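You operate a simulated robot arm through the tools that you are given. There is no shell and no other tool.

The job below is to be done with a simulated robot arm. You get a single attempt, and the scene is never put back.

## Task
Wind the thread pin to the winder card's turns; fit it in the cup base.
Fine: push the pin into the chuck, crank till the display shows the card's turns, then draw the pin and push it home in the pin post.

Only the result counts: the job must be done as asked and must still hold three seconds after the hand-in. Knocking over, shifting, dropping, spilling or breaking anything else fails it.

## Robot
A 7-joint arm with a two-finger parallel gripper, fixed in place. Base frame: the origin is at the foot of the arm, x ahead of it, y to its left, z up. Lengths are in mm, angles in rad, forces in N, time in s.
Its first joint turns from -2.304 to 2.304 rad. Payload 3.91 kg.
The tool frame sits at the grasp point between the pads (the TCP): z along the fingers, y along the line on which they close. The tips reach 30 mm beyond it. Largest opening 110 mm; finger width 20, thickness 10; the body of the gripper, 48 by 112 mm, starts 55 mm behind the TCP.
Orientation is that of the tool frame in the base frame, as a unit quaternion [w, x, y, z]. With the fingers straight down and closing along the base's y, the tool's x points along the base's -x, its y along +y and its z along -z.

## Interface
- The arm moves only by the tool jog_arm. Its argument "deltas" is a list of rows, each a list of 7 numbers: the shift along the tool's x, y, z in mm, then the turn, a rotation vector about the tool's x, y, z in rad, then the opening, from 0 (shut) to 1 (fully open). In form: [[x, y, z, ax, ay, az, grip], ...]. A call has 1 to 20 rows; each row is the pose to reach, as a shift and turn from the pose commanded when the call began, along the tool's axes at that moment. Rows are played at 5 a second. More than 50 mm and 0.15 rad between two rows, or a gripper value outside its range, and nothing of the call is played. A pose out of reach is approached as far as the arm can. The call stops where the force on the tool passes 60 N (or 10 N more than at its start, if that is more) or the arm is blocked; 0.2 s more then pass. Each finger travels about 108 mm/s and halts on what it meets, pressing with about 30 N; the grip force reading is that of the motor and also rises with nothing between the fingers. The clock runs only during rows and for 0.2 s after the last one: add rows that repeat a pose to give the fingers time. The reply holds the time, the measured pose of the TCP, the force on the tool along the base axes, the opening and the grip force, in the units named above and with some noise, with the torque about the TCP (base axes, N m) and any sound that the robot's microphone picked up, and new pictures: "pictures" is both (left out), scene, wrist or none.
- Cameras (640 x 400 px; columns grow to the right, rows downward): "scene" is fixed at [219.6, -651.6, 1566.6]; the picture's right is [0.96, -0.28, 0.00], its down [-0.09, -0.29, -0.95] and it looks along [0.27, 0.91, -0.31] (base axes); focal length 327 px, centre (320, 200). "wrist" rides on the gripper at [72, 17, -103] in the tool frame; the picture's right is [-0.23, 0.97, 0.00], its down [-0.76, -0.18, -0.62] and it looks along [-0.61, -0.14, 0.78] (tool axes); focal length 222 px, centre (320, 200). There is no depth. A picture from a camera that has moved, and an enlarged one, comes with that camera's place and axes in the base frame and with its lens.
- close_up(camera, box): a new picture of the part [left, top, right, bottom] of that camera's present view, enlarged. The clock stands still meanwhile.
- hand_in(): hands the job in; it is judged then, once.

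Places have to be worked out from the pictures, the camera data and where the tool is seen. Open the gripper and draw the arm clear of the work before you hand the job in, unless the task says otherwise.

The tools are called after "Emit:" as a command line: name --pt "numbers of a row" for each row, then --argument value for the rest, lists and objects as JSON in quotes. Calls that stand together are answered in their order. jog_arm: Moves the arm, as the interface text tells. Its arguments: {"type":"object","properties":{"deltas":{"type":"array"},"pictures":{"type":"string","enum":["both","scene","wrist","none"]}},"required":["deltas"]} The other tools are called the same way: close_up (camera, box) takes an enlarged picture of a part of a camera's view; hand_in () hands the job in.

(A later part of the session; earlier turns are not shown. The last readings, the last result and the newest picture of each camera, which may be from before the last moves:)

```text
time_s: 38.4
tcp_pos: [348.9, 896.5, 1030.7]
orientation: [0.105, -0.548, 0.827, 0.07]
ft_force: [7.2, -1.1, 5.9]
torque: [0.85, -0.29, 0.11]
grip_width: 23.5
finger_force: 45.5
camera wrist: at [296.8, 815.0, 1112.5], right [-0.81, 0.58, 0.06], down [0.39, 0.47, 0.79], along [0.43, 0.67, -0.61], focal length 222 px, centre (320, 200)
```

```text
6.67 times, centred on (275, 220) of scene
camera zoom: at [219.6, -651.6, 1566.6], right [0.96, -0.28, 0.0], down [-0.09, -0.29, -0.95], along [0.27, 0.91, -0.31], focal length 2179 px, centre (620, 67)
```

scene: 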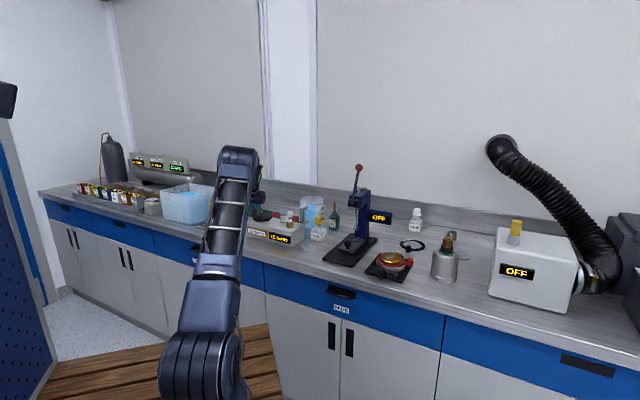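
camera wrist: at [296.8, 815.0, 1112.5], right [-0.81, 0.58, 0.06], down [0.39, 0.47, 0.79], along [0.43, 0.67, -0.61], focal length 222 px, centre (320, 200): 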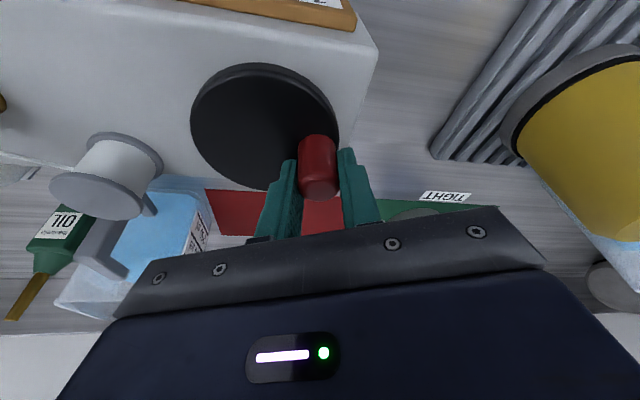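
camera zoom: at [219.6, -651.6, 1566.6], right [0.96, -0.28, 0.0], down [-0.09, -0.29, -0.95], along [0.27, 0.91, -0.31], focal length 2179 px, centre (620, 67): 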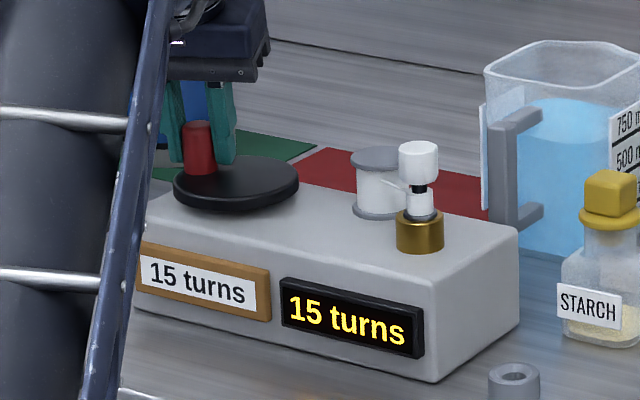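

The display shows 15 turns at ≈267°, well centred in its band. I open the fingers without moving and confirm the count holds.

Emit:
jog_arm --pt "0 0 0 0 0 0 0.25" --pt "0 0 0 0 0 0 0.3" --pt "0 0 0 0 0 0 0.36" --pt "0 0 0 0 0 0 0.4" --pt "0 0 0 0 0 0 0.4" --pictures "wrist"

Emit:
close_up --camera "scene" --box '[235, 190, 315, 250]'

```text
time_s: 39.6
tcp_pos: [349.6, 896.5, 1029.9]
orientation: [0.104, -0.548, 0.827, 0.069]
ft_force: [-0.2, 0.8, 0.2]
torque: [0.02, 0.01, 0.0]
grip_width: 43.9
finger_force: 0.1
camera wrist: at [296.7, 814.9, 1112.3], right [-0.81, 0.58, 0.06], down [0.39, 0.47, 0.79], along [0.43, 0.66, -0.61], focal length 222 px, centre (320, 200)
```

wrist: 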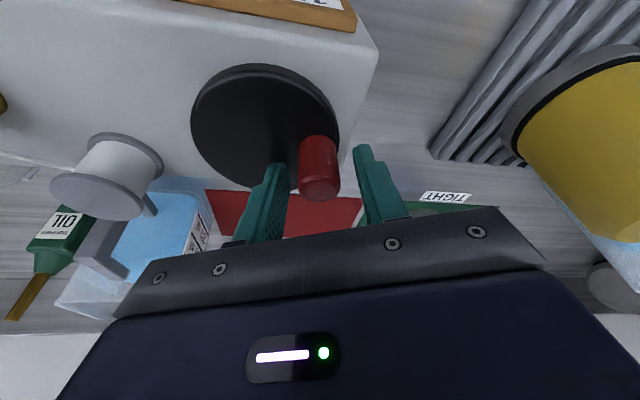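

```text
6.67 times, centred on (275, 220) of scene
camera zoom: at [219.6, -651.6, 1566.6], right [0.96, -0.28, 0.0], down [-0.09, -0.29, -0.95], along [0.27, 0.91, -0.31], focal length 2179 px, centre (620, 67)
```

zoom: 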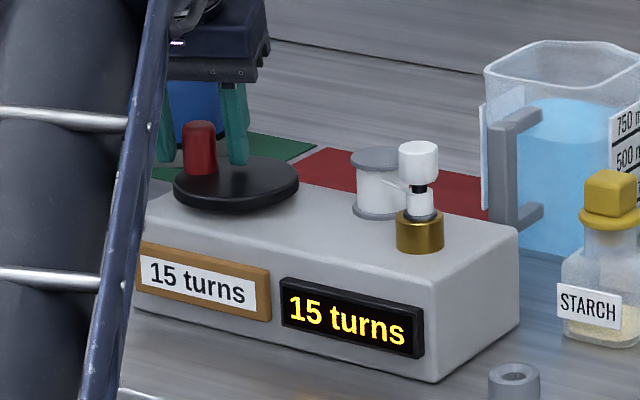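

The count holds at 15 with the crank released. I lift straight up, clear of the knob.

Emit:
jog_arm --pt "-3.7 0 -14.5 0 0 0 0.4" --pt "-8.7 0 -33.9 0 0 0 0.4" --pt "-13.6 0 -53.3 0 0 0 0.4" --pt "-18.6 0 -72.7 0 0 0 0.4" --pt "-23.5 0 -92 0 0 0 0.4" --pt "-29.7 0 -116.3 0 0 0 0.4" --pt "-34.6 0 -135.6 0 0 0 0.4" --pt "-34.6 0 -135.6 0 0 0 0.4" --pictures "wrist"

Emit:
close_up --camera "scene" --box '[235, 190, 315, 250]'

```text
time_s: 41.4
tcp_pos: [349.1, 896.8, 1169.5]
orientation: [0.104, -0.548, 0.827, 0.068]
ft_force: [-0.1, -0.1, 0.2]
torque: [0.01, -0.02, 0.04]
grip_width: 44.1
finger_force: 0.1
camera wrist: at [296.2, 814.8, 1252.6], right [-0.81, 0.58, 0.06], down [0.39, 0.47, 0.79], along [0.43, 0.66, -0.61], focal length 222 px, centre (320, 200)
```

wrist: 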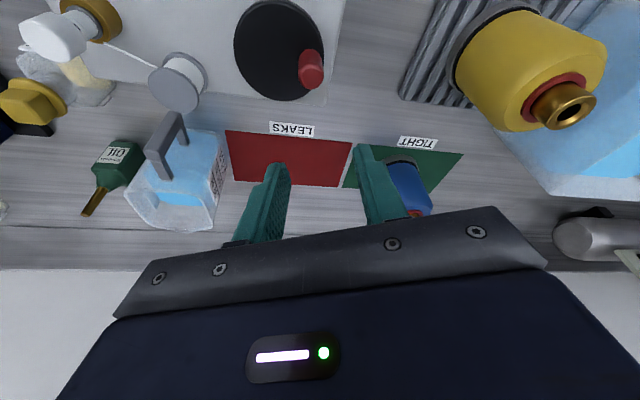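

```text
6.67 times, centred on (275, 220) of scene
camera zoom: at [219.6, -651.6, 1566.6], right [0.96, -0.28, 0.0], down [-0.09, -0.29, -0.95], along [0.27, 0.91, -0.31], focal length 2179 px, centre (620, 67)
```

zoom: 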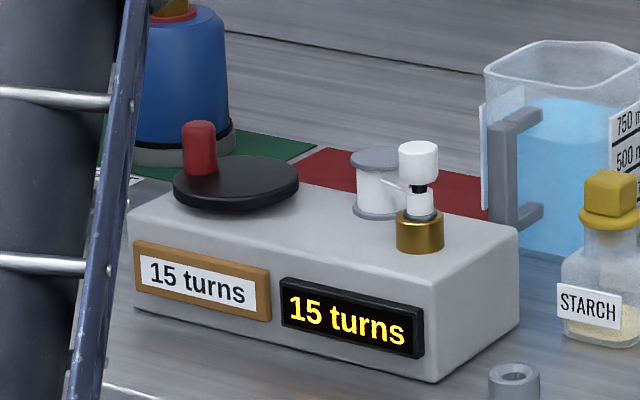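

Now I bring the hand back toward the chuck while levelling the tilt again, staying high.

Emit:
jog_arm --pt "7.7 -18 -2 0 0.06 0 0.4" --pt "15.4 -36 -4 0 0.12 0 0.4" --pt "23.1 -54 -6 0 0.18 0 0.4" --pt "30.9 -72 -8 0 0.25 0 0.4" --pt "38.6 -90 -10 0 0.25 0 0.4" --pt "46.3 -107.7 -11.8 0 0.25 0 0.4" --pt "46.3 -107.7 -11.8 0 0.25 0 0.4" --pictures "wrist"

```text
time_s: 43.0
tcp_pos: [430.9, 811.1, 1170.1]
orientation: [0.0, -0.553, 0.833, 0.001]
ft_force: [-0.5, -0.6, -0.8]
torque: [-0.03, 0.02, 0.0]
grip_width: 44.0
finger_force: 0.0
camera wrist: at [386.5, 750.8, 1272.9], right [-0.81, 0.59, 0.0], down [0.46, 0.63, 0.62], along [0.37, 0.5, -0.78], focal length 222 px, centre (320, 200)
```

wrist: 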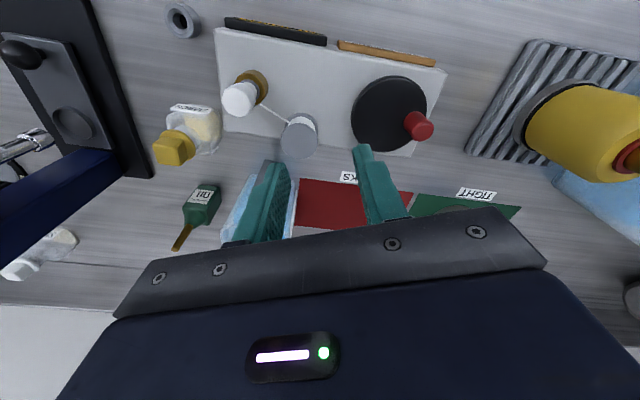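

I turn the tool back to its original yaw while moving over the wound pin at the chuck, keeping height.

Emit:
jog_arm --pt "3.2 -7.3 0 0 0 0.117 0.4" --pt "6.5 -14.7 0 0 0 0.234 0.4" --pt "9.8 -22 0 0 0 0.351 0.4" --pt "13 -29.3 0 0 0 0.468 0.4" --pt "16.3 -36.7 0 0 0 0.585 0.4" --pt "19.5 -44 0 0 0 0.702 0.36" --pt "22.8 -51.3 0 0 0 0.819 0.34" --pt "26 -58.7 0 0 0 0.936 0.34" --pt "29.3 -66 0 0 0 1.053 0.34" --pt "32.5 -73.3 0 0 0 1.17 0.34" --pt "32.5 -73.3 0 0 0 1.17 0.34"

Emit:
close_up --camera "wrist" --box '[240, 40, 400, 180]'

Emit:
close_up --camera "scene" --box '[235, 180, 315, 240]'

```text
time_s: 45.4
tcp_pos: [484.9, 752.0, 1170.4]
orientation: [0.0, 0.0, 1.0, 0.0]
ft_force: [-1.2, -0.8, -0.5]
torque: [0.02, 0.0, 0.0]
grip_width: 37.4
finger_force: 0.0
camera wrist: at [412.8, 769.3, 1273.4], right [0.23, 0.97, 0.0], down [0.76, -0.18, 0.62], along [0.61, -0.14, -0.78], focal length 222 px, centre (320, 200)
```

scene: 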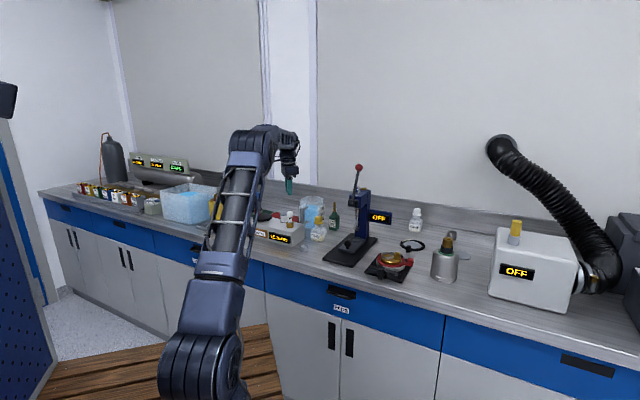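
wrist: 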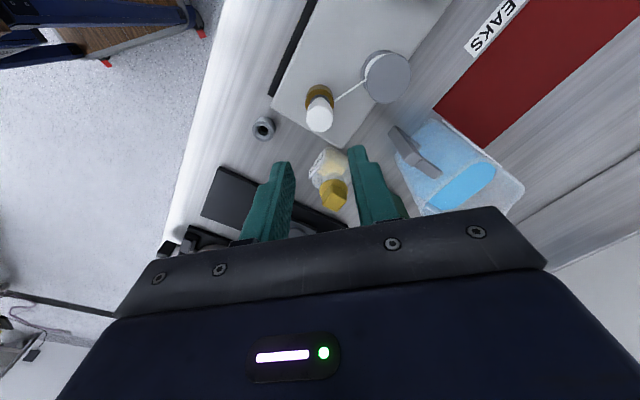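

```text
2.86 times, centred on (320, 110) of wrist
camera zoom: at [412.8, 769.3, 1273.4], right [0.23, 0.97, 0.0], down [0.76, -0.18, 0.62], along [0.61, -0.14, -0.78], focal length 635 px, centre (320, 457)
```

zoom: 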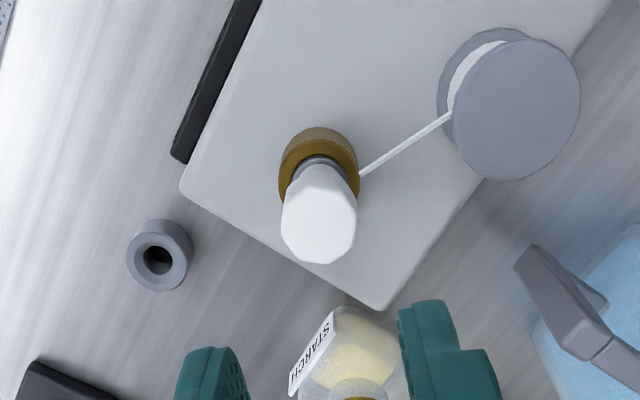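

```text
6.67 times, centred on (275, 210) of scene
camera zoom: at [219.6, -651.6, 1566.6], right [0.96, -0.28, 0.0], down [-0.09, -0.29, -0.95], along [0.27, 0.91, -0.31], focal length 2179 px, centre (620, 133)
```

zoom: 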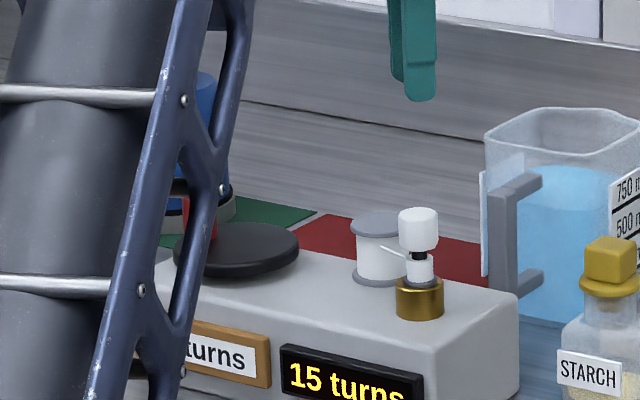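

The pin is centred under the gripper again. I go down to the same grasp height as before (TCP z≈1061).

Emit:
jog_arm --pt "0 0 20 0 0 0 0.34" --pt "0 0 40 0 0 0 0.34" --pt "0 0 60 0 0 0 0.34" --pt "0 0 78 0 0 0 0.34" --pt "0 0 92 0 0 0 0.34" --pt "0 0 102 0 0 0 0.34" --pt "0 0 109 0 0 0 0.34" --pt "0 0 109 0 0 0 0.34" --pictures "wrist"

Emit:
close_up --camera "wrist" --box '[240, 80, 400, 220]'

Emit:
close_up --camera "scene" --box '[255, 190, 315, 250]'

```text
time_s: 47.2
tcp_pos: [484.4, 752.9, 1060.6]
orientation: [0.0, 0.001, 1.0, 0.0]
ft_force: [0.0, 0.1, 0.2]
torque: [0.01, 0.01, 0.01]
grip_width: 37.7
finger_force: 0.0
camera wrist: at [412.3, 769.0, 1164.5], right [0.23, 0.97, 0.0], down [0.76, -0.18, 0.62], along [0.61, -0.14, -0.78], focal length 222 px, centre (320, 200)
```

wrist: 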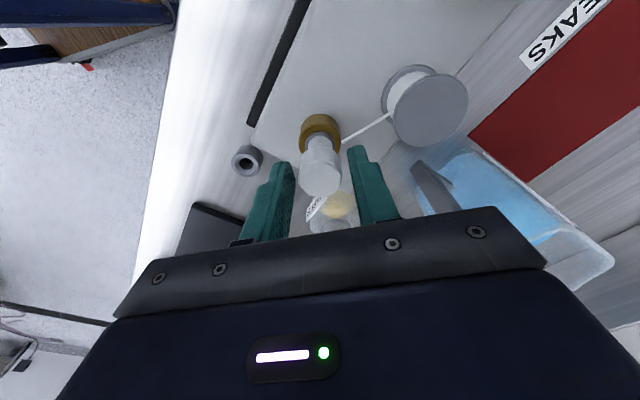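

```text
2.86 times, centred on (320, 150) of wrist
camera zoom: at [412.3, 769.0, 1164.5], right [0.23, 0.97, 0.0], down [0.76, -0.18, 0.62], along [0.61, -0.14, -0.78], focal length 635 px, centre (320, 343)
```

zoom: 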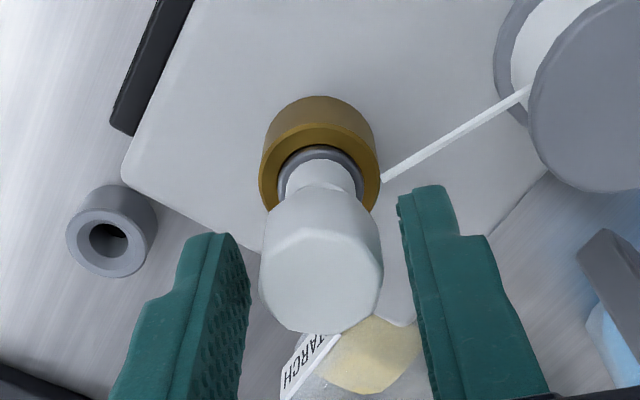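

```text
6.67 times, centred on (285, 220) of scene
camera zoom: at [219.6, -651.6, 1566.6], right [0.96, -0.28, 0.0], down [-0.09, -0.29, -0.95], along [0.27, 0.91, -0.31], focal length 2179 px, centre (553, 67)
```

zoom: 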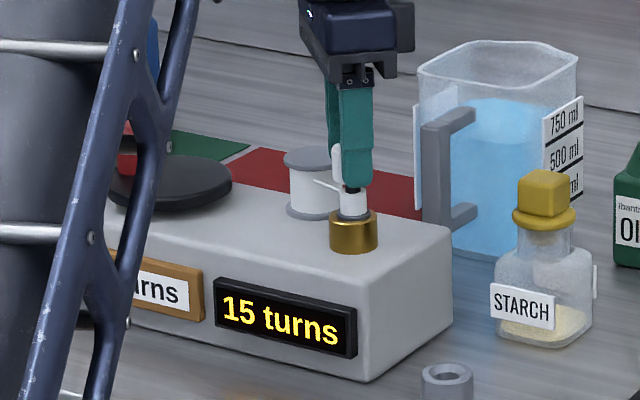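

The pin is centred between the pads and the display still shows 15. I close on the cap.

Emit:
jog_arm --pt "0 0 0 0 0 0 0.3" --pt "0 0 0 0 0 0 0.26" --pt "0 0 0 0 0 0 0.2" --pt "0 0 0 0 0 0 0.1" --pt "0 0 0 0 0 0 0.1" --pictures "wrist"

Emit:
close_up --camera "scene" --box '[255, 190, 315, 250]'

```text
time_s: 48.4
tcp_pos: [484.1, 752.6, 1061.4]
orientation: [-0.001, 0.0, 1.0, 0.0]
ft_force: [-0.4, -0.8, 0.7]
torque: [0.0, 0.05, 0.02]
grip_width: 26.2
finger_force: 29.9
camera wrist: at [412.2, 769.0, 1164.6], right [0.23, 0.97, 0.0], down [0.76, -0.18, 0.62], along [0.61, -0.14, -0.78], focal length 222 px, centre (320, 200)
```

wrist: 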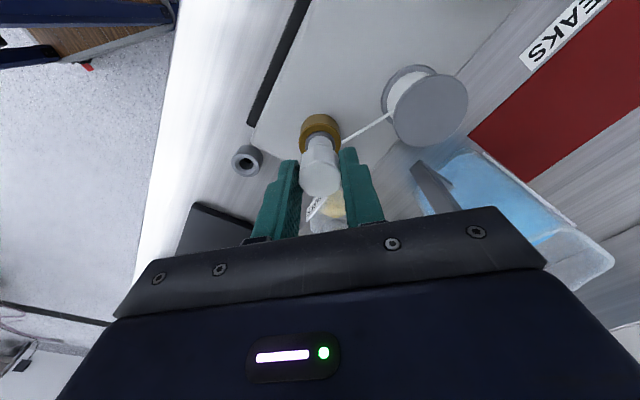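

```text
6.67 times, centred on (285, 220) of scene
camera zoom: at [219.6, -651.6, 1566.6], right [0.96, -0.28, 0.0], down [-0.09, -0.29, -0.95], along [0.27, 0.91, -0.31], focal length 2179 px, centre (553, 67)
```

zoom: 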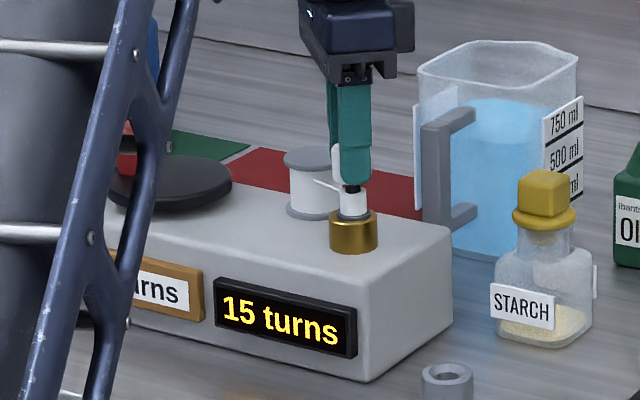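

The cap is gripped (26.2 mm) and the display reads 15. I draw the pin straight up out of the chuck.

Emit:
jog_arm --pt "0 0 -3 0 0 0 0.1" --pt "0 0 -6 0 0 0 0.1" --pt "0 0 -10 0 0 0 0.1" --pt "0 0 -15 0 0 0 0.1" --pt "0 0 -20 0 0 0 0.1" --pt "0 0 -27 0 0 0 0.1" --pt "0 0 -37 0 0 0 0.1" --pt "0 0 -52 0 0 0 0.1" --pt "0 0 -70 0 0 0 0.1" --pt "0 0 -90 0 0 0 0.1" --pt "0 0 -110 0 0 0 0.1" --pt "0 0 -130 0 0 0 0.1" --pt "0 0 -130 0 0 0 0.1"

Emit:
close_up --camera "wrist" --box '[240, 80, 400, 220]'

Emit:
close_up --camera "scene" --box '[245, 160, 325, 250]'

```text
time_s: 51.2
tcp_pos: [484.4, 752.8, 1191.4]
orientation: [0.001, 0.0, 1.0, 0.0]
ft_force: [0.4, -0.5, -0.2]
torque: [-0.01, -0.01, -0.01]
grip_width: 26.4
finger_force: 30.1
camera wrist: at [412.4, 768.6, 1294.4], right [0.23, 0.97, 0.0], down [0.76, -0.18, 0.62], along [0.61, -0.14, -0.78], focal length 222 px, centre (320, 200)
```

scene: 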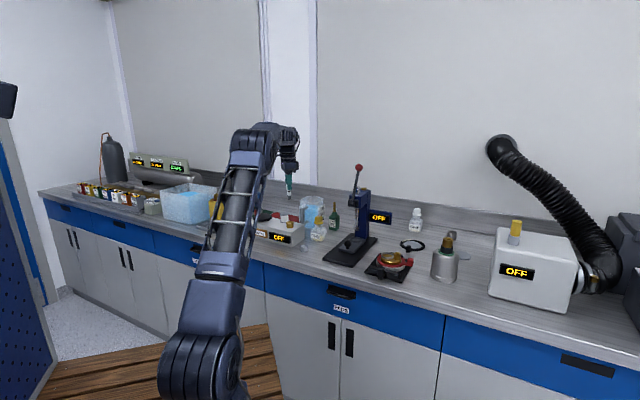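
wrist: 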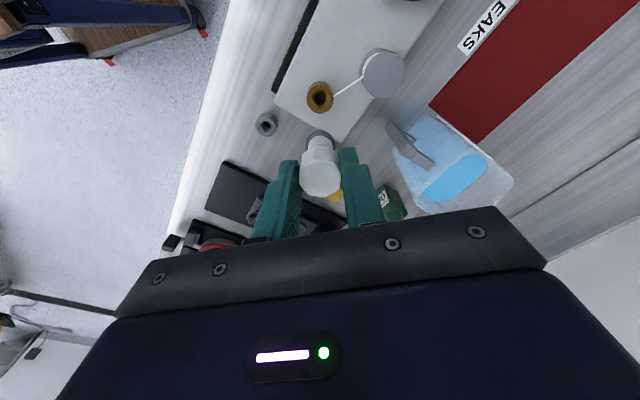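

```text
2.86 times, centred on (320, 150) of wrist
camera zoom: at [412.4, 768.6, 1294.4], right [0.23, 0.97, 0.0], down [0.76, -0.18, 0.62], along [0.61, -0.14, -0.78], focal length 635 px, centre (320, 343)
```

zoom: 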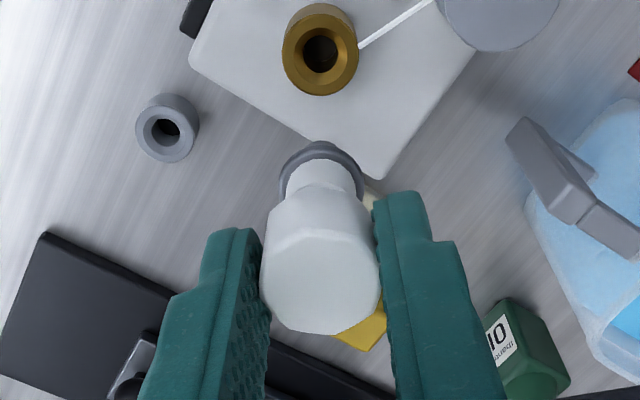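

```text
4.44 times, centred on (285, 205) of scene
camera zoom: at [219.6, -651.6, 1566.6], right [0.96, -0.28, 0.0], down [-0.09, -0.29, -0.95], along [0.27, 0.91, -0.31], focal length 1453 px, centre (476, 178)
```

zoom: 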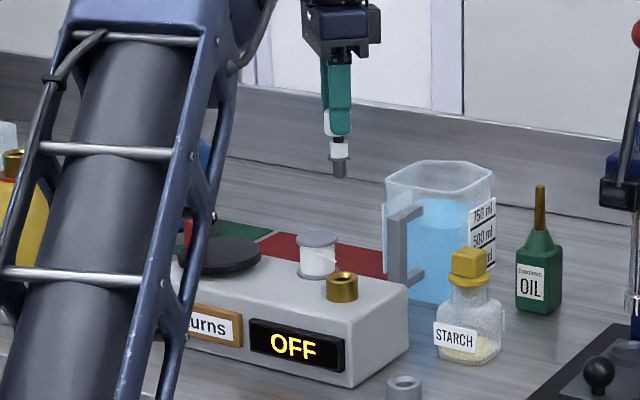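

The pin is out with thread wound on its stem, and the winder has gone OFF as before. I carry it at height on an inner path, well away from the press, toward the cup base.

Emit:
jog_arm --pt "-5 -20 -2 0 0 0 0.1" --pt "-12 -44 -4 0 0 0 0.1" --pt "-19 -68 -6 0 0 0 0.1" --pt "-26 -92 -9 0 0 0 0.1" --pt "-33 -116 -9 0 0 0 0.1" --pt "-40 -140 -9 0 0 0 0.1" --pt "-50 -165 -9 0 0 0 0.1" --pt "-64 -188 -9 0 0 0 0.1" --pt "-82 -208 -9 0 0 0 0.1" --pt "-100 -226 -9 0 0 0 0.1" --pt "-119 -243 -9 0 0 0 0.1" --pt "-138 -260 -9 0 0 0 0.1" --pt "-158 -277 -9 0 0 0 0.1" --pt "-178 -294 -9 0 0 0 0.1" --pt "-198 -311 -9 0 0 0 0.1" --pt "-218 -328 -9 0 0 0 0.1" --pt "-238 -345 -9 0 0 0 0.1" --pt "-238 -345 -9 0 0 0 0.1"

Emit:
close_up --camera "wrist" --box '[220, 40, 460, 220]'

Emit:
close_up --camera "scene" --box '[350, 210, 440, 300]'

```text
time_s: 55.0
tcp_pos: [724.4, 407.6, 1199.6]
orientation: [-0.001, -0.001, 1.0, 0.0]
ft_force: [-0.6, 0.5, -0.9]
torque: [0.01, -0.02, 0.0]
grip_width: 26.4
finger_force: 29.8
camera wrist: at [651.0, 424.0, 1302.7], right [0.23, 0.97, 0.0], down [0.76, -0.18, 0.62], along [0.61, -0.14, -0.78], focal length 222 px, centre (320, 200)
```

scene: 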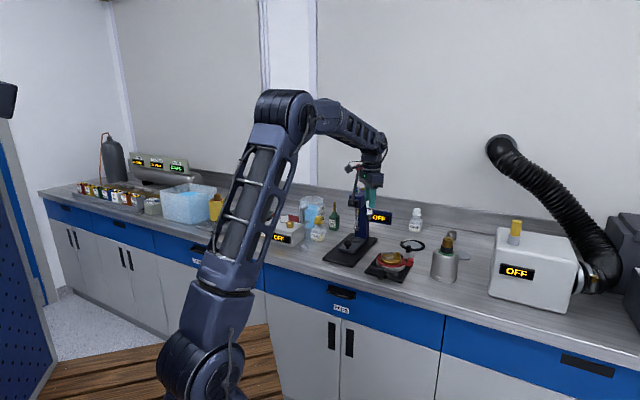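
wrist: 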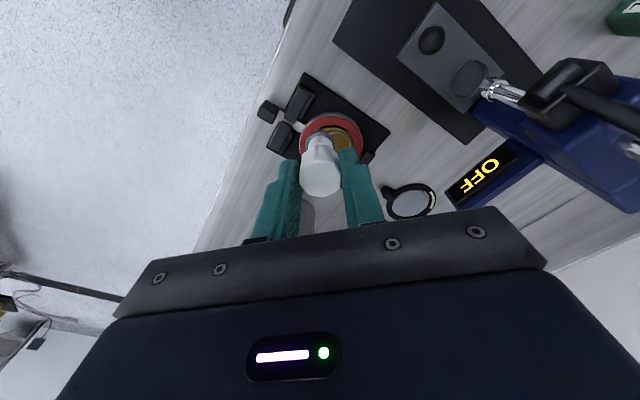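

```text
2.22 times, centred on (340, 130) of wrist
camera zoom: at [651.0, 424.0, 1302.7], right [0.23, 0.97, 0.0], down [0.76, -0.18, 0.62], along [0.61, -0.14, -0.78], focal length 494 px, centre (276, 356)
```

zoom: 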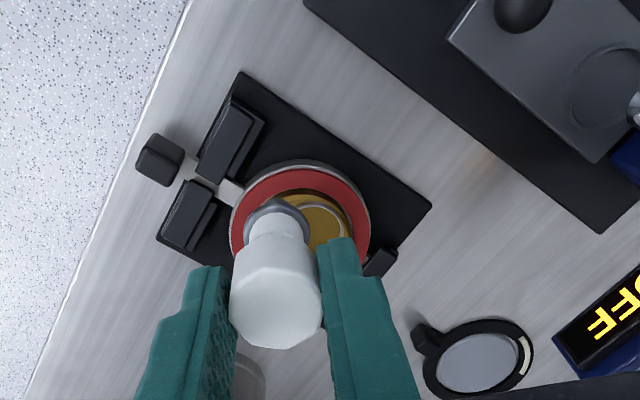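

```text
4.44 times, centred on (395, 255) of scene
camera zoom: at [219.6, -651.6, 1566.6], right [0.96, -0.28, 0.0], down [-0.09, -0.29, -0.95], along [0.27, 0.91, -0.31], focal length 1453 px, centre (-13, -44)
```

zoom: 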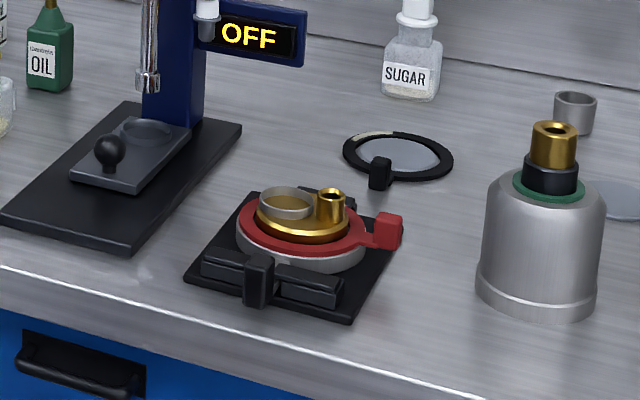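

The cup base with its brass pin post is just ahead. I move above the post's estimated place ([842, 385]) at a height where the wrist camera can see the post beyond the pin.

Emit:
jog_arm --pt "-17 -3 8 0 0 0 0.1" --pt "-34 -6 20 0 0 0 0.1" --pt "-51 -9 34 0 0 0 0.1" --pt "-68 -12 48 0 0 0 0.1" --pt "-85 -16 62 0 0 0 0.1" --pt "-102 -19 76 0 0 0 0.1" --pt "-119 -22 88 0 0 0 0.1" --pt "-119 -22 88 0 0 0 0.1"

Emit:
close_up --camera "wrist" --box '[240, 60, 400, 200]'

Emit:
close_up --camera "scene" --box '[360, 210, 430, 280]'

```text
time_s: 56.8
tcp_pos: [843.1, 385.4, 1112.4]
orientation: [0.0, 0.0, 1.0, 0.0]
ft_force: [0.7, 0.4, -0.5]
torque: [-0.01, -0.01, 0.0]
grip_width: 26.4
finger_force: 30.8
camera wrist: at [769.9, 402.1, 1215.2], right [0.23, 0.97, 0.0], down [0.76, -0.18, 0.62], along [0.61, -0.14, -0.78], focal length 222 px, centre (320, 200)
```

scene: 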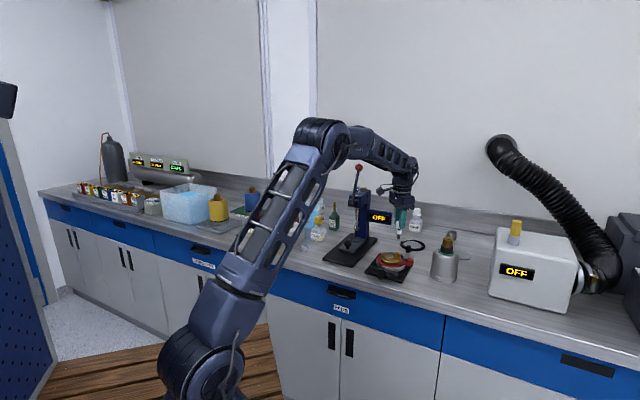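
wrist: 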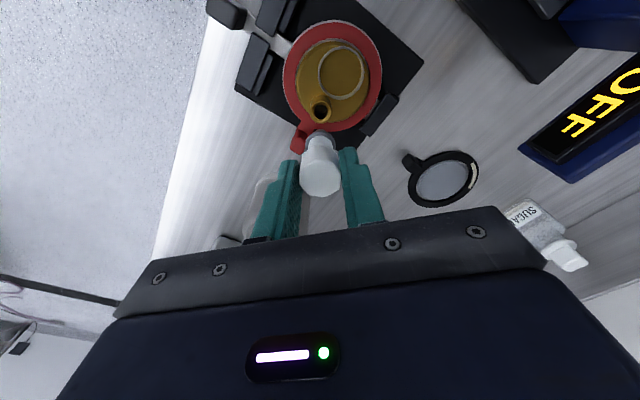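

```text
2.86 times, centred on (320, 130) of wrist
camera zoom: at [769.9, 402.1, 1215.2], right [0.23, 0.97, 0.0], down [0.76, -0.18, 0.62], along [0.61, -0.14, -0.78], focal length 635 px, centre (320, 400)
```

zoom: 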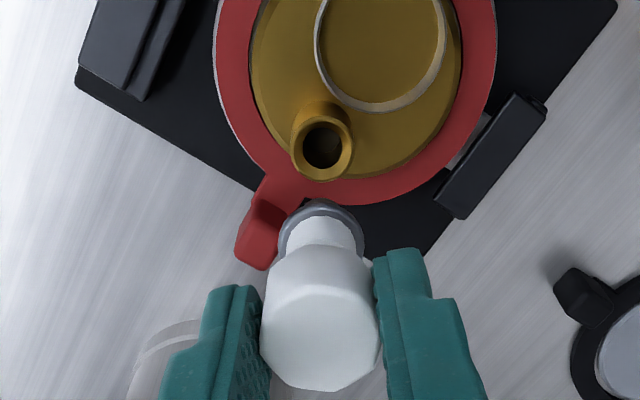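

```text
5.71 times, centred on (395, 245) of scene
camera zoom: at [219.6, -651.6, 1566.6], right [0.96, -0.28, 0.0], down [-0.09, -0.29, -0.95], along [0.27, 0.91, -0.31], focal length 1868 px, centre (-109, -57)
```

zoom: 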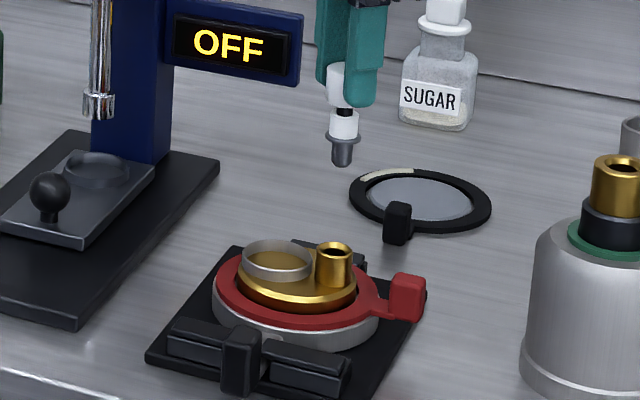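

The post shows at column ~323 in the wrist view, but the scene and wrist estimates differ by about 3 mm. I enlarge both views to settle it.

Emit:
close_up --camera "wrist" --box '[295, 85, 345, 125]'

Emit:
close_up --camera "wrist" --box '[285, 120, 355, 200]'

Emit:
close_up --camera "scene" --box '[380, 225, 420, 260]'

Emit:
close_up --camera "scene" --box '[385, 205, 425, 245]'

```text
10.00 times, centred on (320, 105) of wrist
camera zoom: at [769.9, 402.1, 1215.2], right [0.23, 0.97, 0.0], down [0.76, -0.18, 0.62], along [0.61, -0.14, -0.78], focal length 2221 px, centre (320, 1150)
```

zoom: 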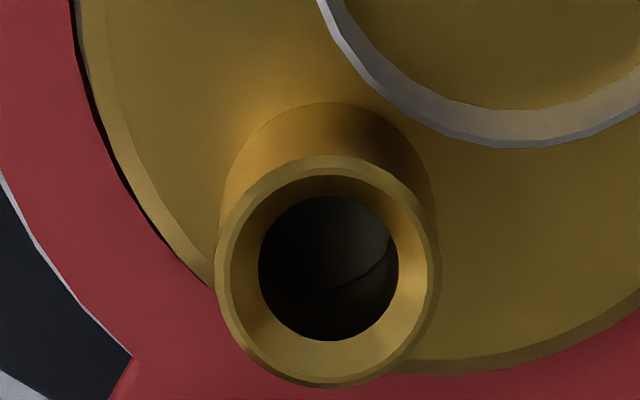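

```text
5.00 times, centred on (320, 160) of wrist
camera zoom: at [769.9, 402.1, 1215.2], right [0.23, 0.97, 0.0], down [0.76, -0.18, 0.62], along [0.61, -0.14, -0.78], focal length 1111 px, centre (320, 400)
```

zoom: 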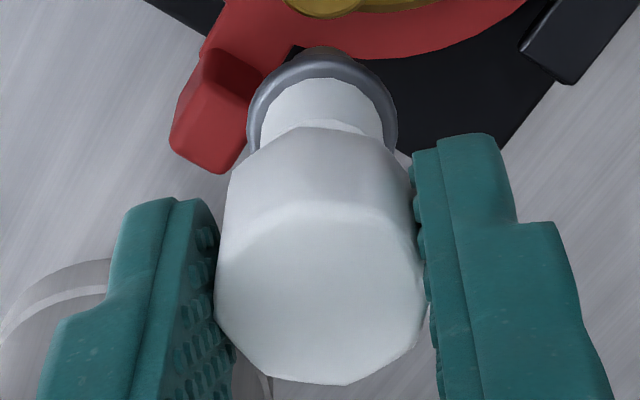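

```text
11.43 times, centred on (400, 242) of scene
camera zoom: at [219.6, -651.6, 1566.6], right [0.96, -0.28, 0.0], down [-0.09, -0.29, -0.95], along [0.27, 0.91, -0.31], focal length 3736 px, centre (-594, -286)
```

zoom: 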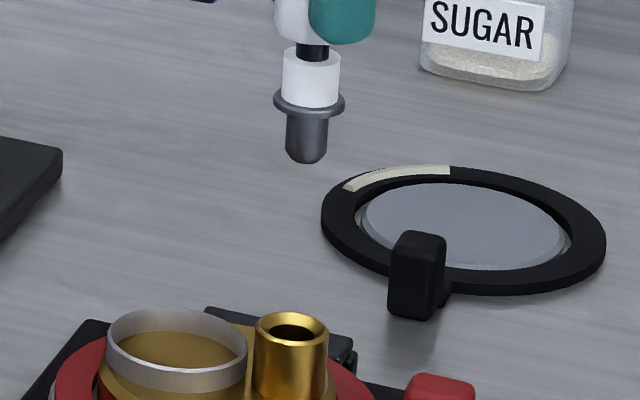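

```text
10.00 times, centred on (405, 225) of scene
camera zoom: at [219.6, -651.6, 1566.6], right [0.96, -0.28, 0.0], down [-0.09, -0.29, -0.95], along [0.27, 0.91, -0.31], focal length 3269 px, centre (-530, -50)
```

zoom: 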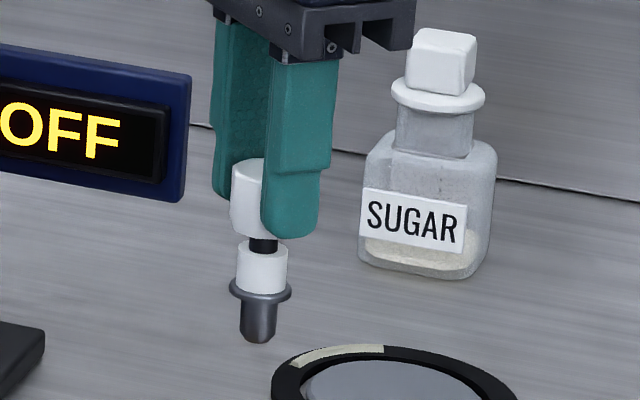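

The fits suggest the pin is within about 2 mm of the post axis, and the post has a wide chamfer (≈22 mm mouth, ≈15.5 mm bore). I lower until the shank tip is just above the post, where both views compare directly.

Emit:
jog_arm --pt "-0.7 0.1 15 0 0 0 0.1" --pt "-0.7 0.1 30 0 0 0 0.1" --pt "-0.7 0.1 44 0 0 0 0.1" --pt "-0.7 0.1 54 0 0 0 0.1" --pt "-0.7 0.1 60 0 0 0 0.1" --pt "-0.7 0.1 60 0 0 0 0.1"

Emit:
close_up --camera "wrist" --box '[285, 90, 355, 140]'

Emit:
close_up --camera "scene" --box '[375, 215, 415, 265]'

```text
time_s: 58.2
tcp_pos: [842.6, 386.0, 1052.3]
orientation: [-0.001, 0.0, 1.0, 0.0]
ft_force: [0.0, -0.6, -0.2]
torque: [0.01, -0.05, 0.01]
grip_width: 26.5
finger_force: 30.5
camera wrist: at [770.6, 402.0, 1155.4], right [0.23, 0.97, 0.0], down [0.76, -0.18, 0.62], along [0.61, -0.14, -0.78], focal length 222 px, centre (320, 200)
```

scene: 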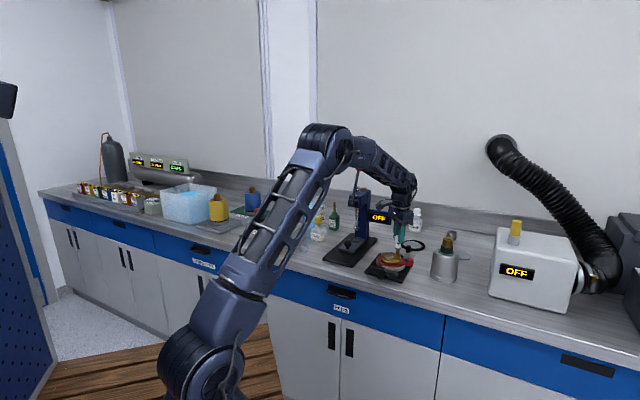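
wrist: 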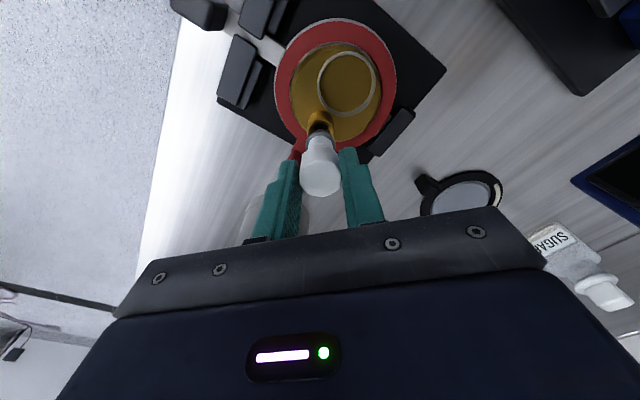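

```text
8.00 times, centred on (320, 115) of wrist
camera zoom: at [770.6, 402.0, 1155.4], right [0.23, 0.97, 0.0], down [0.76, -0.18, 0.62], along [0.61, -0.14, -0.78], focal length 1777 px, centre (320, 880)
```

zoom: 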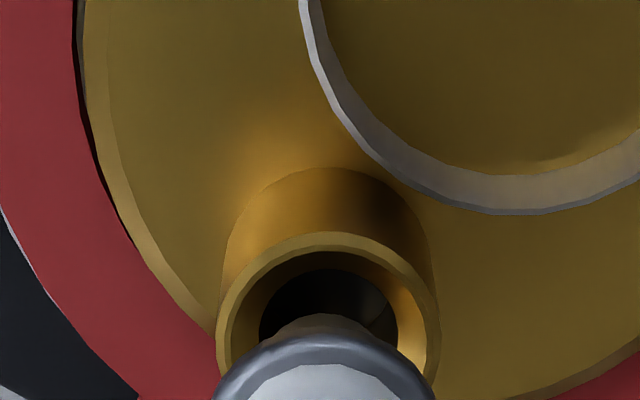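

```text
8.00 times, centred on (395, 240) of scene
camera zoom: at [219.6, -651.6, 1566.6], right [0.96, -0.28, 0.0], down [-0.09, -0.29, -0.95], along [0.27, 0.91, -0.31], focal length 2615 px, centre (-280, -120)
```

zoom: 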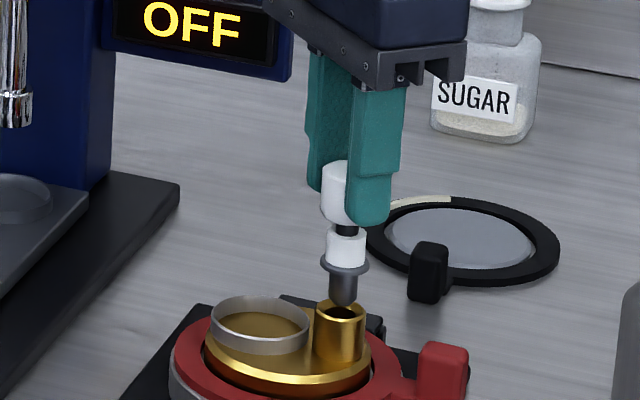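

Close up, the pin and bore agree within about 1 mm. A shift of −0.3 in x and +0.6 in y should centre it. I apply that and descend slowly into the post.

Emit:
jog_arm --pt "0.3 0.6 0 0 0 0 0.1" --pt "0.3 0.6 2 0 0 0 0.1" --pt "0.3 0.6 4 0 0 0 0.1" --pt "0.3 0.6 6 0 0 0 0.1" --pt "0.3 0.6 8 0 0 0 0.1" --pt "0.3 0.6 10 0 0 0 0.1" --pt "0.3 0.6 12 0 0 0 0.1" --pt "0.3 0.6 14 0 0 0 0.1"

Emit:
close_up --camera "wrist" --box '[285, 90, 355, 140]'

Emit:
close_up --camera "scene" --box '[375, 215, 415, 265]'

```text
time_s: 60.0
tcp_pos: [843.3, 385.7, 1038.9]
orientation: [0.0, 0.001, 1.0, 0.0]
ft_force: [0.4, -0.4, -1.0]
torque: [0.0, 0.0, -0.03]
grip_width: 26.3
finger_force: 29.9
camera wrist: at [770.3, 402.8, 1141.5], right [0.23, 0.97, 0.0], down [0.76, -0.18, 0.62], along [0.61, -0.14, -0.78], focal length 222 px, centre (320, 200)
```

scene: 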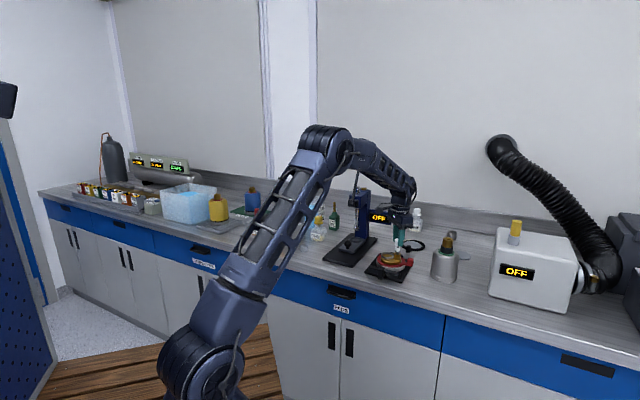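
wrist: 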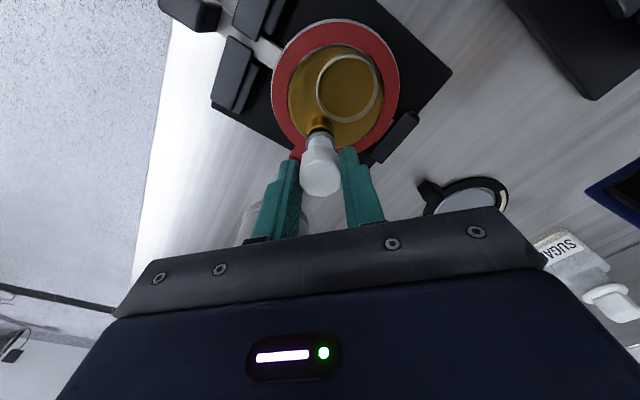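

```text
8.00 times, centred on (320, 115) of wrist
camera zoom: at [770.3, 402.8, 1141.5], right [0.23, 0.97, 0.0], down [0.76, -0.18, 0.62], along [0.61, -0.14, -0.78], focal length 1777 px, centre (320, 880)
```

zoom: 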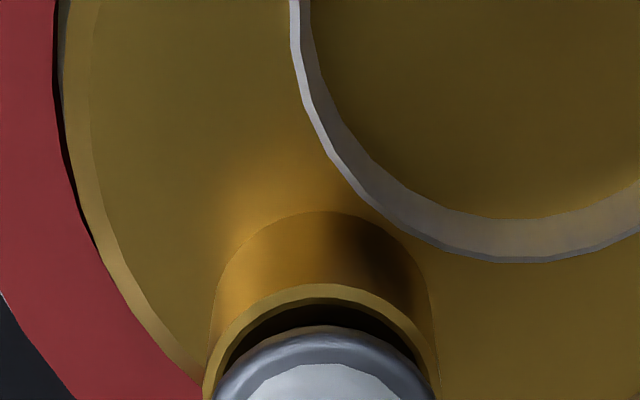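

```text
8.00 times, centred on (395, 240) of scene
camera zoom: at [219.6, -651.6, 1566.6], right [0.96, -0.28, 0.0], down [-0.09, -0.29, -0.95], along [0.27, 0.91, -0.31], focal length 2615 px, centre (-280, -120)
```

zoom: 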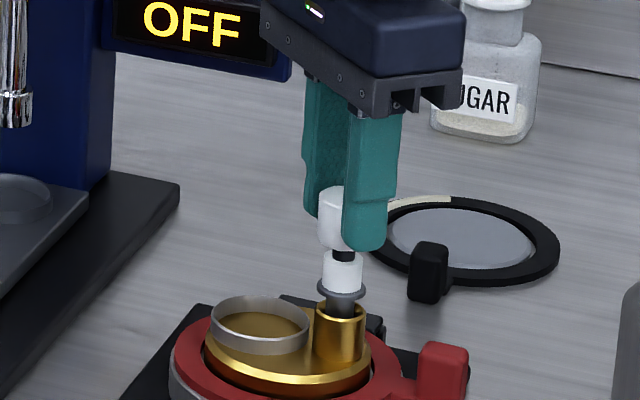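

The shank has entered the bore with no side force. I keep going slowly toward the seat.

Emit:
jog_arm --pt "0 0 2 0 0 0 0.1" --pt "0 0 4 0 0 0 0.1" --pt "0 0 6 0 0 0 0.1" --pt "0 0 7.5 0 0 0 0.1" --pt "0 0 9 0 0 0 0.1" --pt "0 0 10 0 0 0 0.1" --pt "0 0 10 0 0 0 0.1" --pictures "none"

Emit:
close_up --camera "wrist" --box '[285, 90, 355, 140]'

Emit:
close_up --camera "scene" --box '[375, 225, 415, 265]'

```text
time_s: 61.6
tcp_pos: [843.0, 385.8, 1028.0]
orientation: [-0.001, 0.0, 1.0, 0.001]
ft_force: [0.1, -0.7, -0.1]
torque: [-0.06, 0.0, 0.02]
grip_width: 26.2
finger_force: 30.1
```

```text
8.00 times, centred on (320, 115) of wrist
camera zoom: at [770.1, 402.7, 1131.6], right [0.23, 0.97, 0.0], down [0.76, -0.18, 0.62], along [0.61, -0.14, -0.78], focal length 1777 px, centre (320, 880)
```

zoom: 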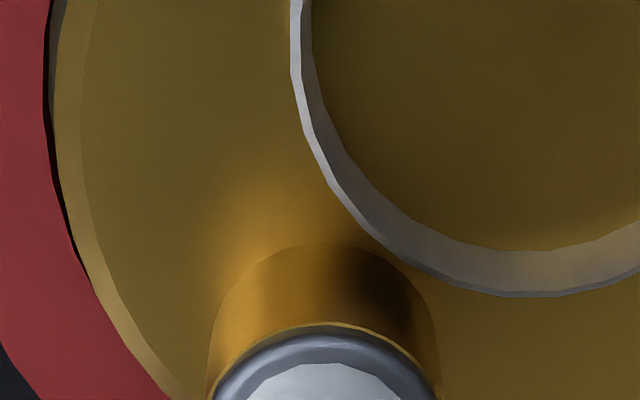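

```text
10.00 times, centred on (395, 245) of scene
camera zoom: at [219.6, -651.6, 1566.6], right [0.96, -0.28, 0.0], down [-0.09, -0.29, -0.95], along [0.27, 0.91, -0.31], focal length 3269 px, centre (-430, -250)
```

zoom: 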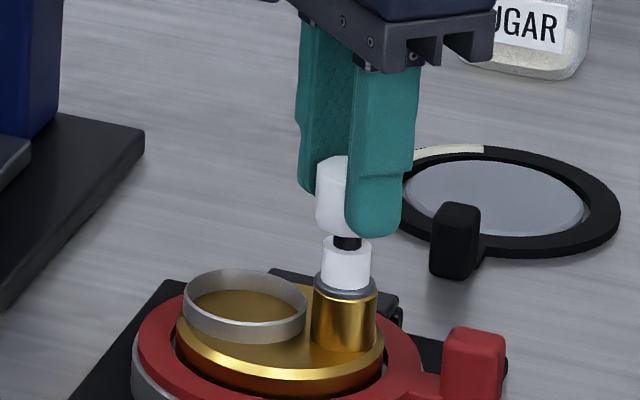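

The flange is almost touching the post top. I push the last millimetres home, watching the force.

Emit:
jog_arm --pt "0 0 0.7 0 0 0 0.1" --pt "0 0 1.4 0 0 0 0.1" --pt "0 0 2 0 0 0 0.1" --pt "0 0 2.6 0 0 0 0.1" --pt "0 0 2.6 0 0 0 0.1" --pictures "none"

Emit:
close_up --camera "scene" --box '[375, 225, 415, 265]'

```text
time_s: 62.8
tcp_pos: [843.4, 386.5, 1025.8]
orientation: [0.0, 0.0, 1.0, 0.0]
ft_force: [4.0, 2.8, 17.2]
torque: [0.17, -0.2, -0.01]
grip_width: 26.2
finger_force: 29.7
```

```text
10.00 times, centred on (395, 245) of scene
camera zoom: at [219.6, -651.6, 1566.6], right [0.96, -0.28, 0.0], down [-0.09, -0.29, -0.95], along [0.27, 0.91, -0.31], focal length 3269 px, centre (-430, -250)
```

zoom: 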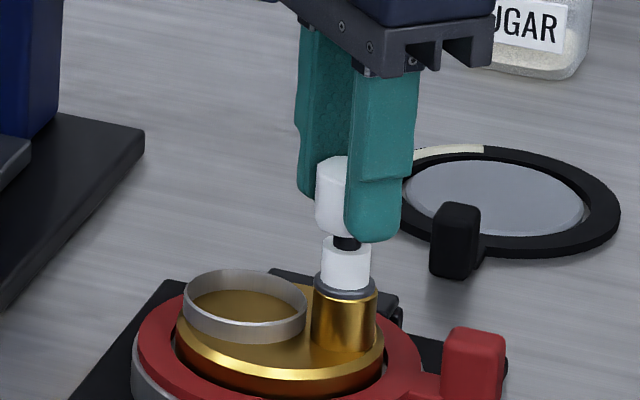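

17 N on the pin and its flange rests on the post. I zoom in to see whether any gap remains.

Emit:
close_up --camera "scene" --box '[387, 238, 407, 258]'

Emit:
close_up --camera "wrist" --box '[295, 110, 345, 150]'

```text
16.00 times, centred on (397, 248) of scene
camera zoom: at [219.6, -651.6, 1566.6], right [0.96, -0.28, 0.0], down [-0.09, -0.29, -0.95], along [0.27, 0.91, -0.31], focal length 5230 px, centre (-912, -568)
```

zoom: 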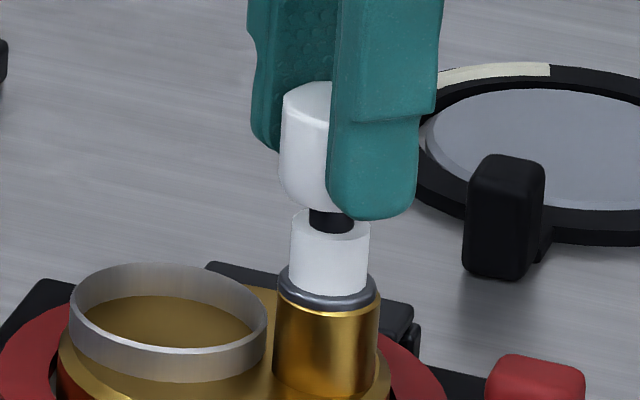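

```text
10.00 times, centred on (320, 130) of wrist
camera zoom: at [769.9, 402.6, 1129.6], right [0.23, 0.97, 0.0], down [0.76, -0.18, 0.62], along [0.61, -0.14, -0.78], focal length 2221 px, centre (320, 900)
```

zoom: 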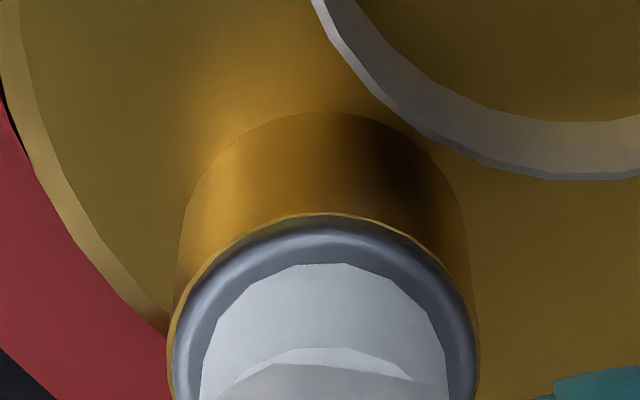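

The flange sits flush and concentric on the post top. I release gently, check, then rise straight up.

Emit:
jog_arm --pt "0 0 -0.8 0 0 0 0.1" --pt "0 0 -1.2 0 0 0 0.27" --pt "0 0 -1.2 0 0 0 0.33" --pt "0 0 -1.2 0 0 0 0.4" --pt "0 0 -1.2 0 0 0 0.4"

Emit:
close_up --camera "scene" --box '[377, 228, 417, 268]'

Emit:
close_up --camera "wrist" --box '[260, 80, 380, 200]'

```text
time_s: 64.0
tcp_pos: [842.3, 386.2, 1027.2]
orientation: [0.0, -0.001, 1.0, 0.001]
ft_force: [-0.4, 0.2, 0.1]
torque: [-0.01, -0.04, 0.02]
grip_width: 44.1
finger_force: 0.1
camera wrist: at [770.3, 402.8, 1129.8], right [0.23, 0.97, 0.0], down [0.76, -0.18, 0.62], along [0.61, -0.14, -0.78], focal length 222 px, centre (320, 200)
```

scene: 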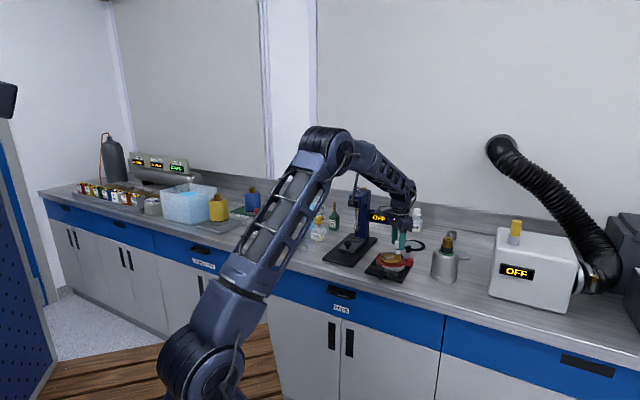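
wrist: 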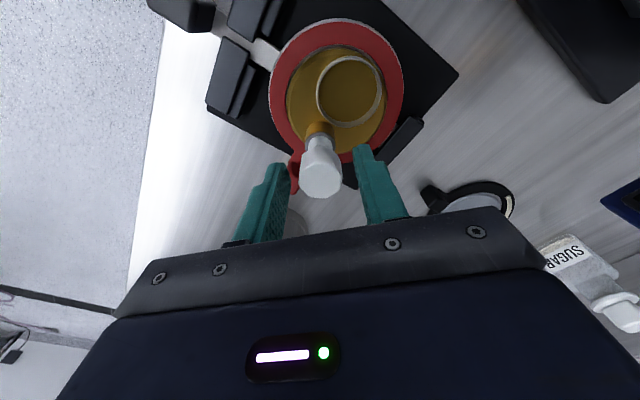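

```text
10.00 times, centred on (397, 248) of scene
camera zoom: at [219.6, -651.6, 1566.6], right [0.96, -0.28, 0.0], down [-0.09, -0.29, -0.95], along [0.27, 0.91, -0.31], focal length 3269 px, centre (-450, -280)
```

zoom: 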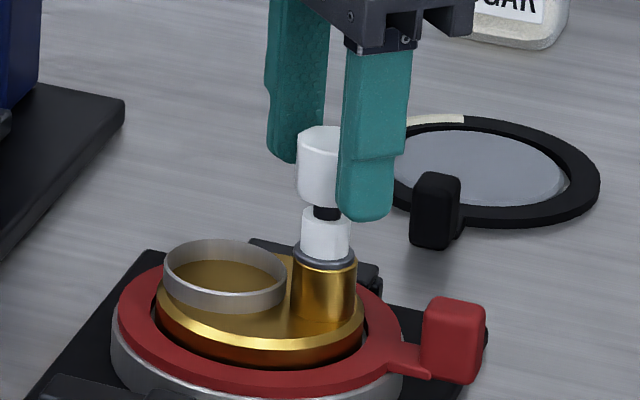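

```text
3.33 times, centred on (320, 140) of wrist
camera zoom: at [770.3, 402.8, 1129.8], right [0.23, 0.97, 0.0], down [0.76, -0.18, 0.62], along [0.61, -0.14, -0.78], focal length 740 px, centre (320, 400)
```

zoom: 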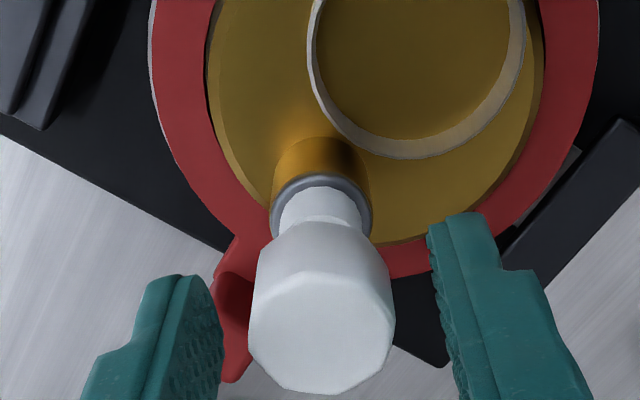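

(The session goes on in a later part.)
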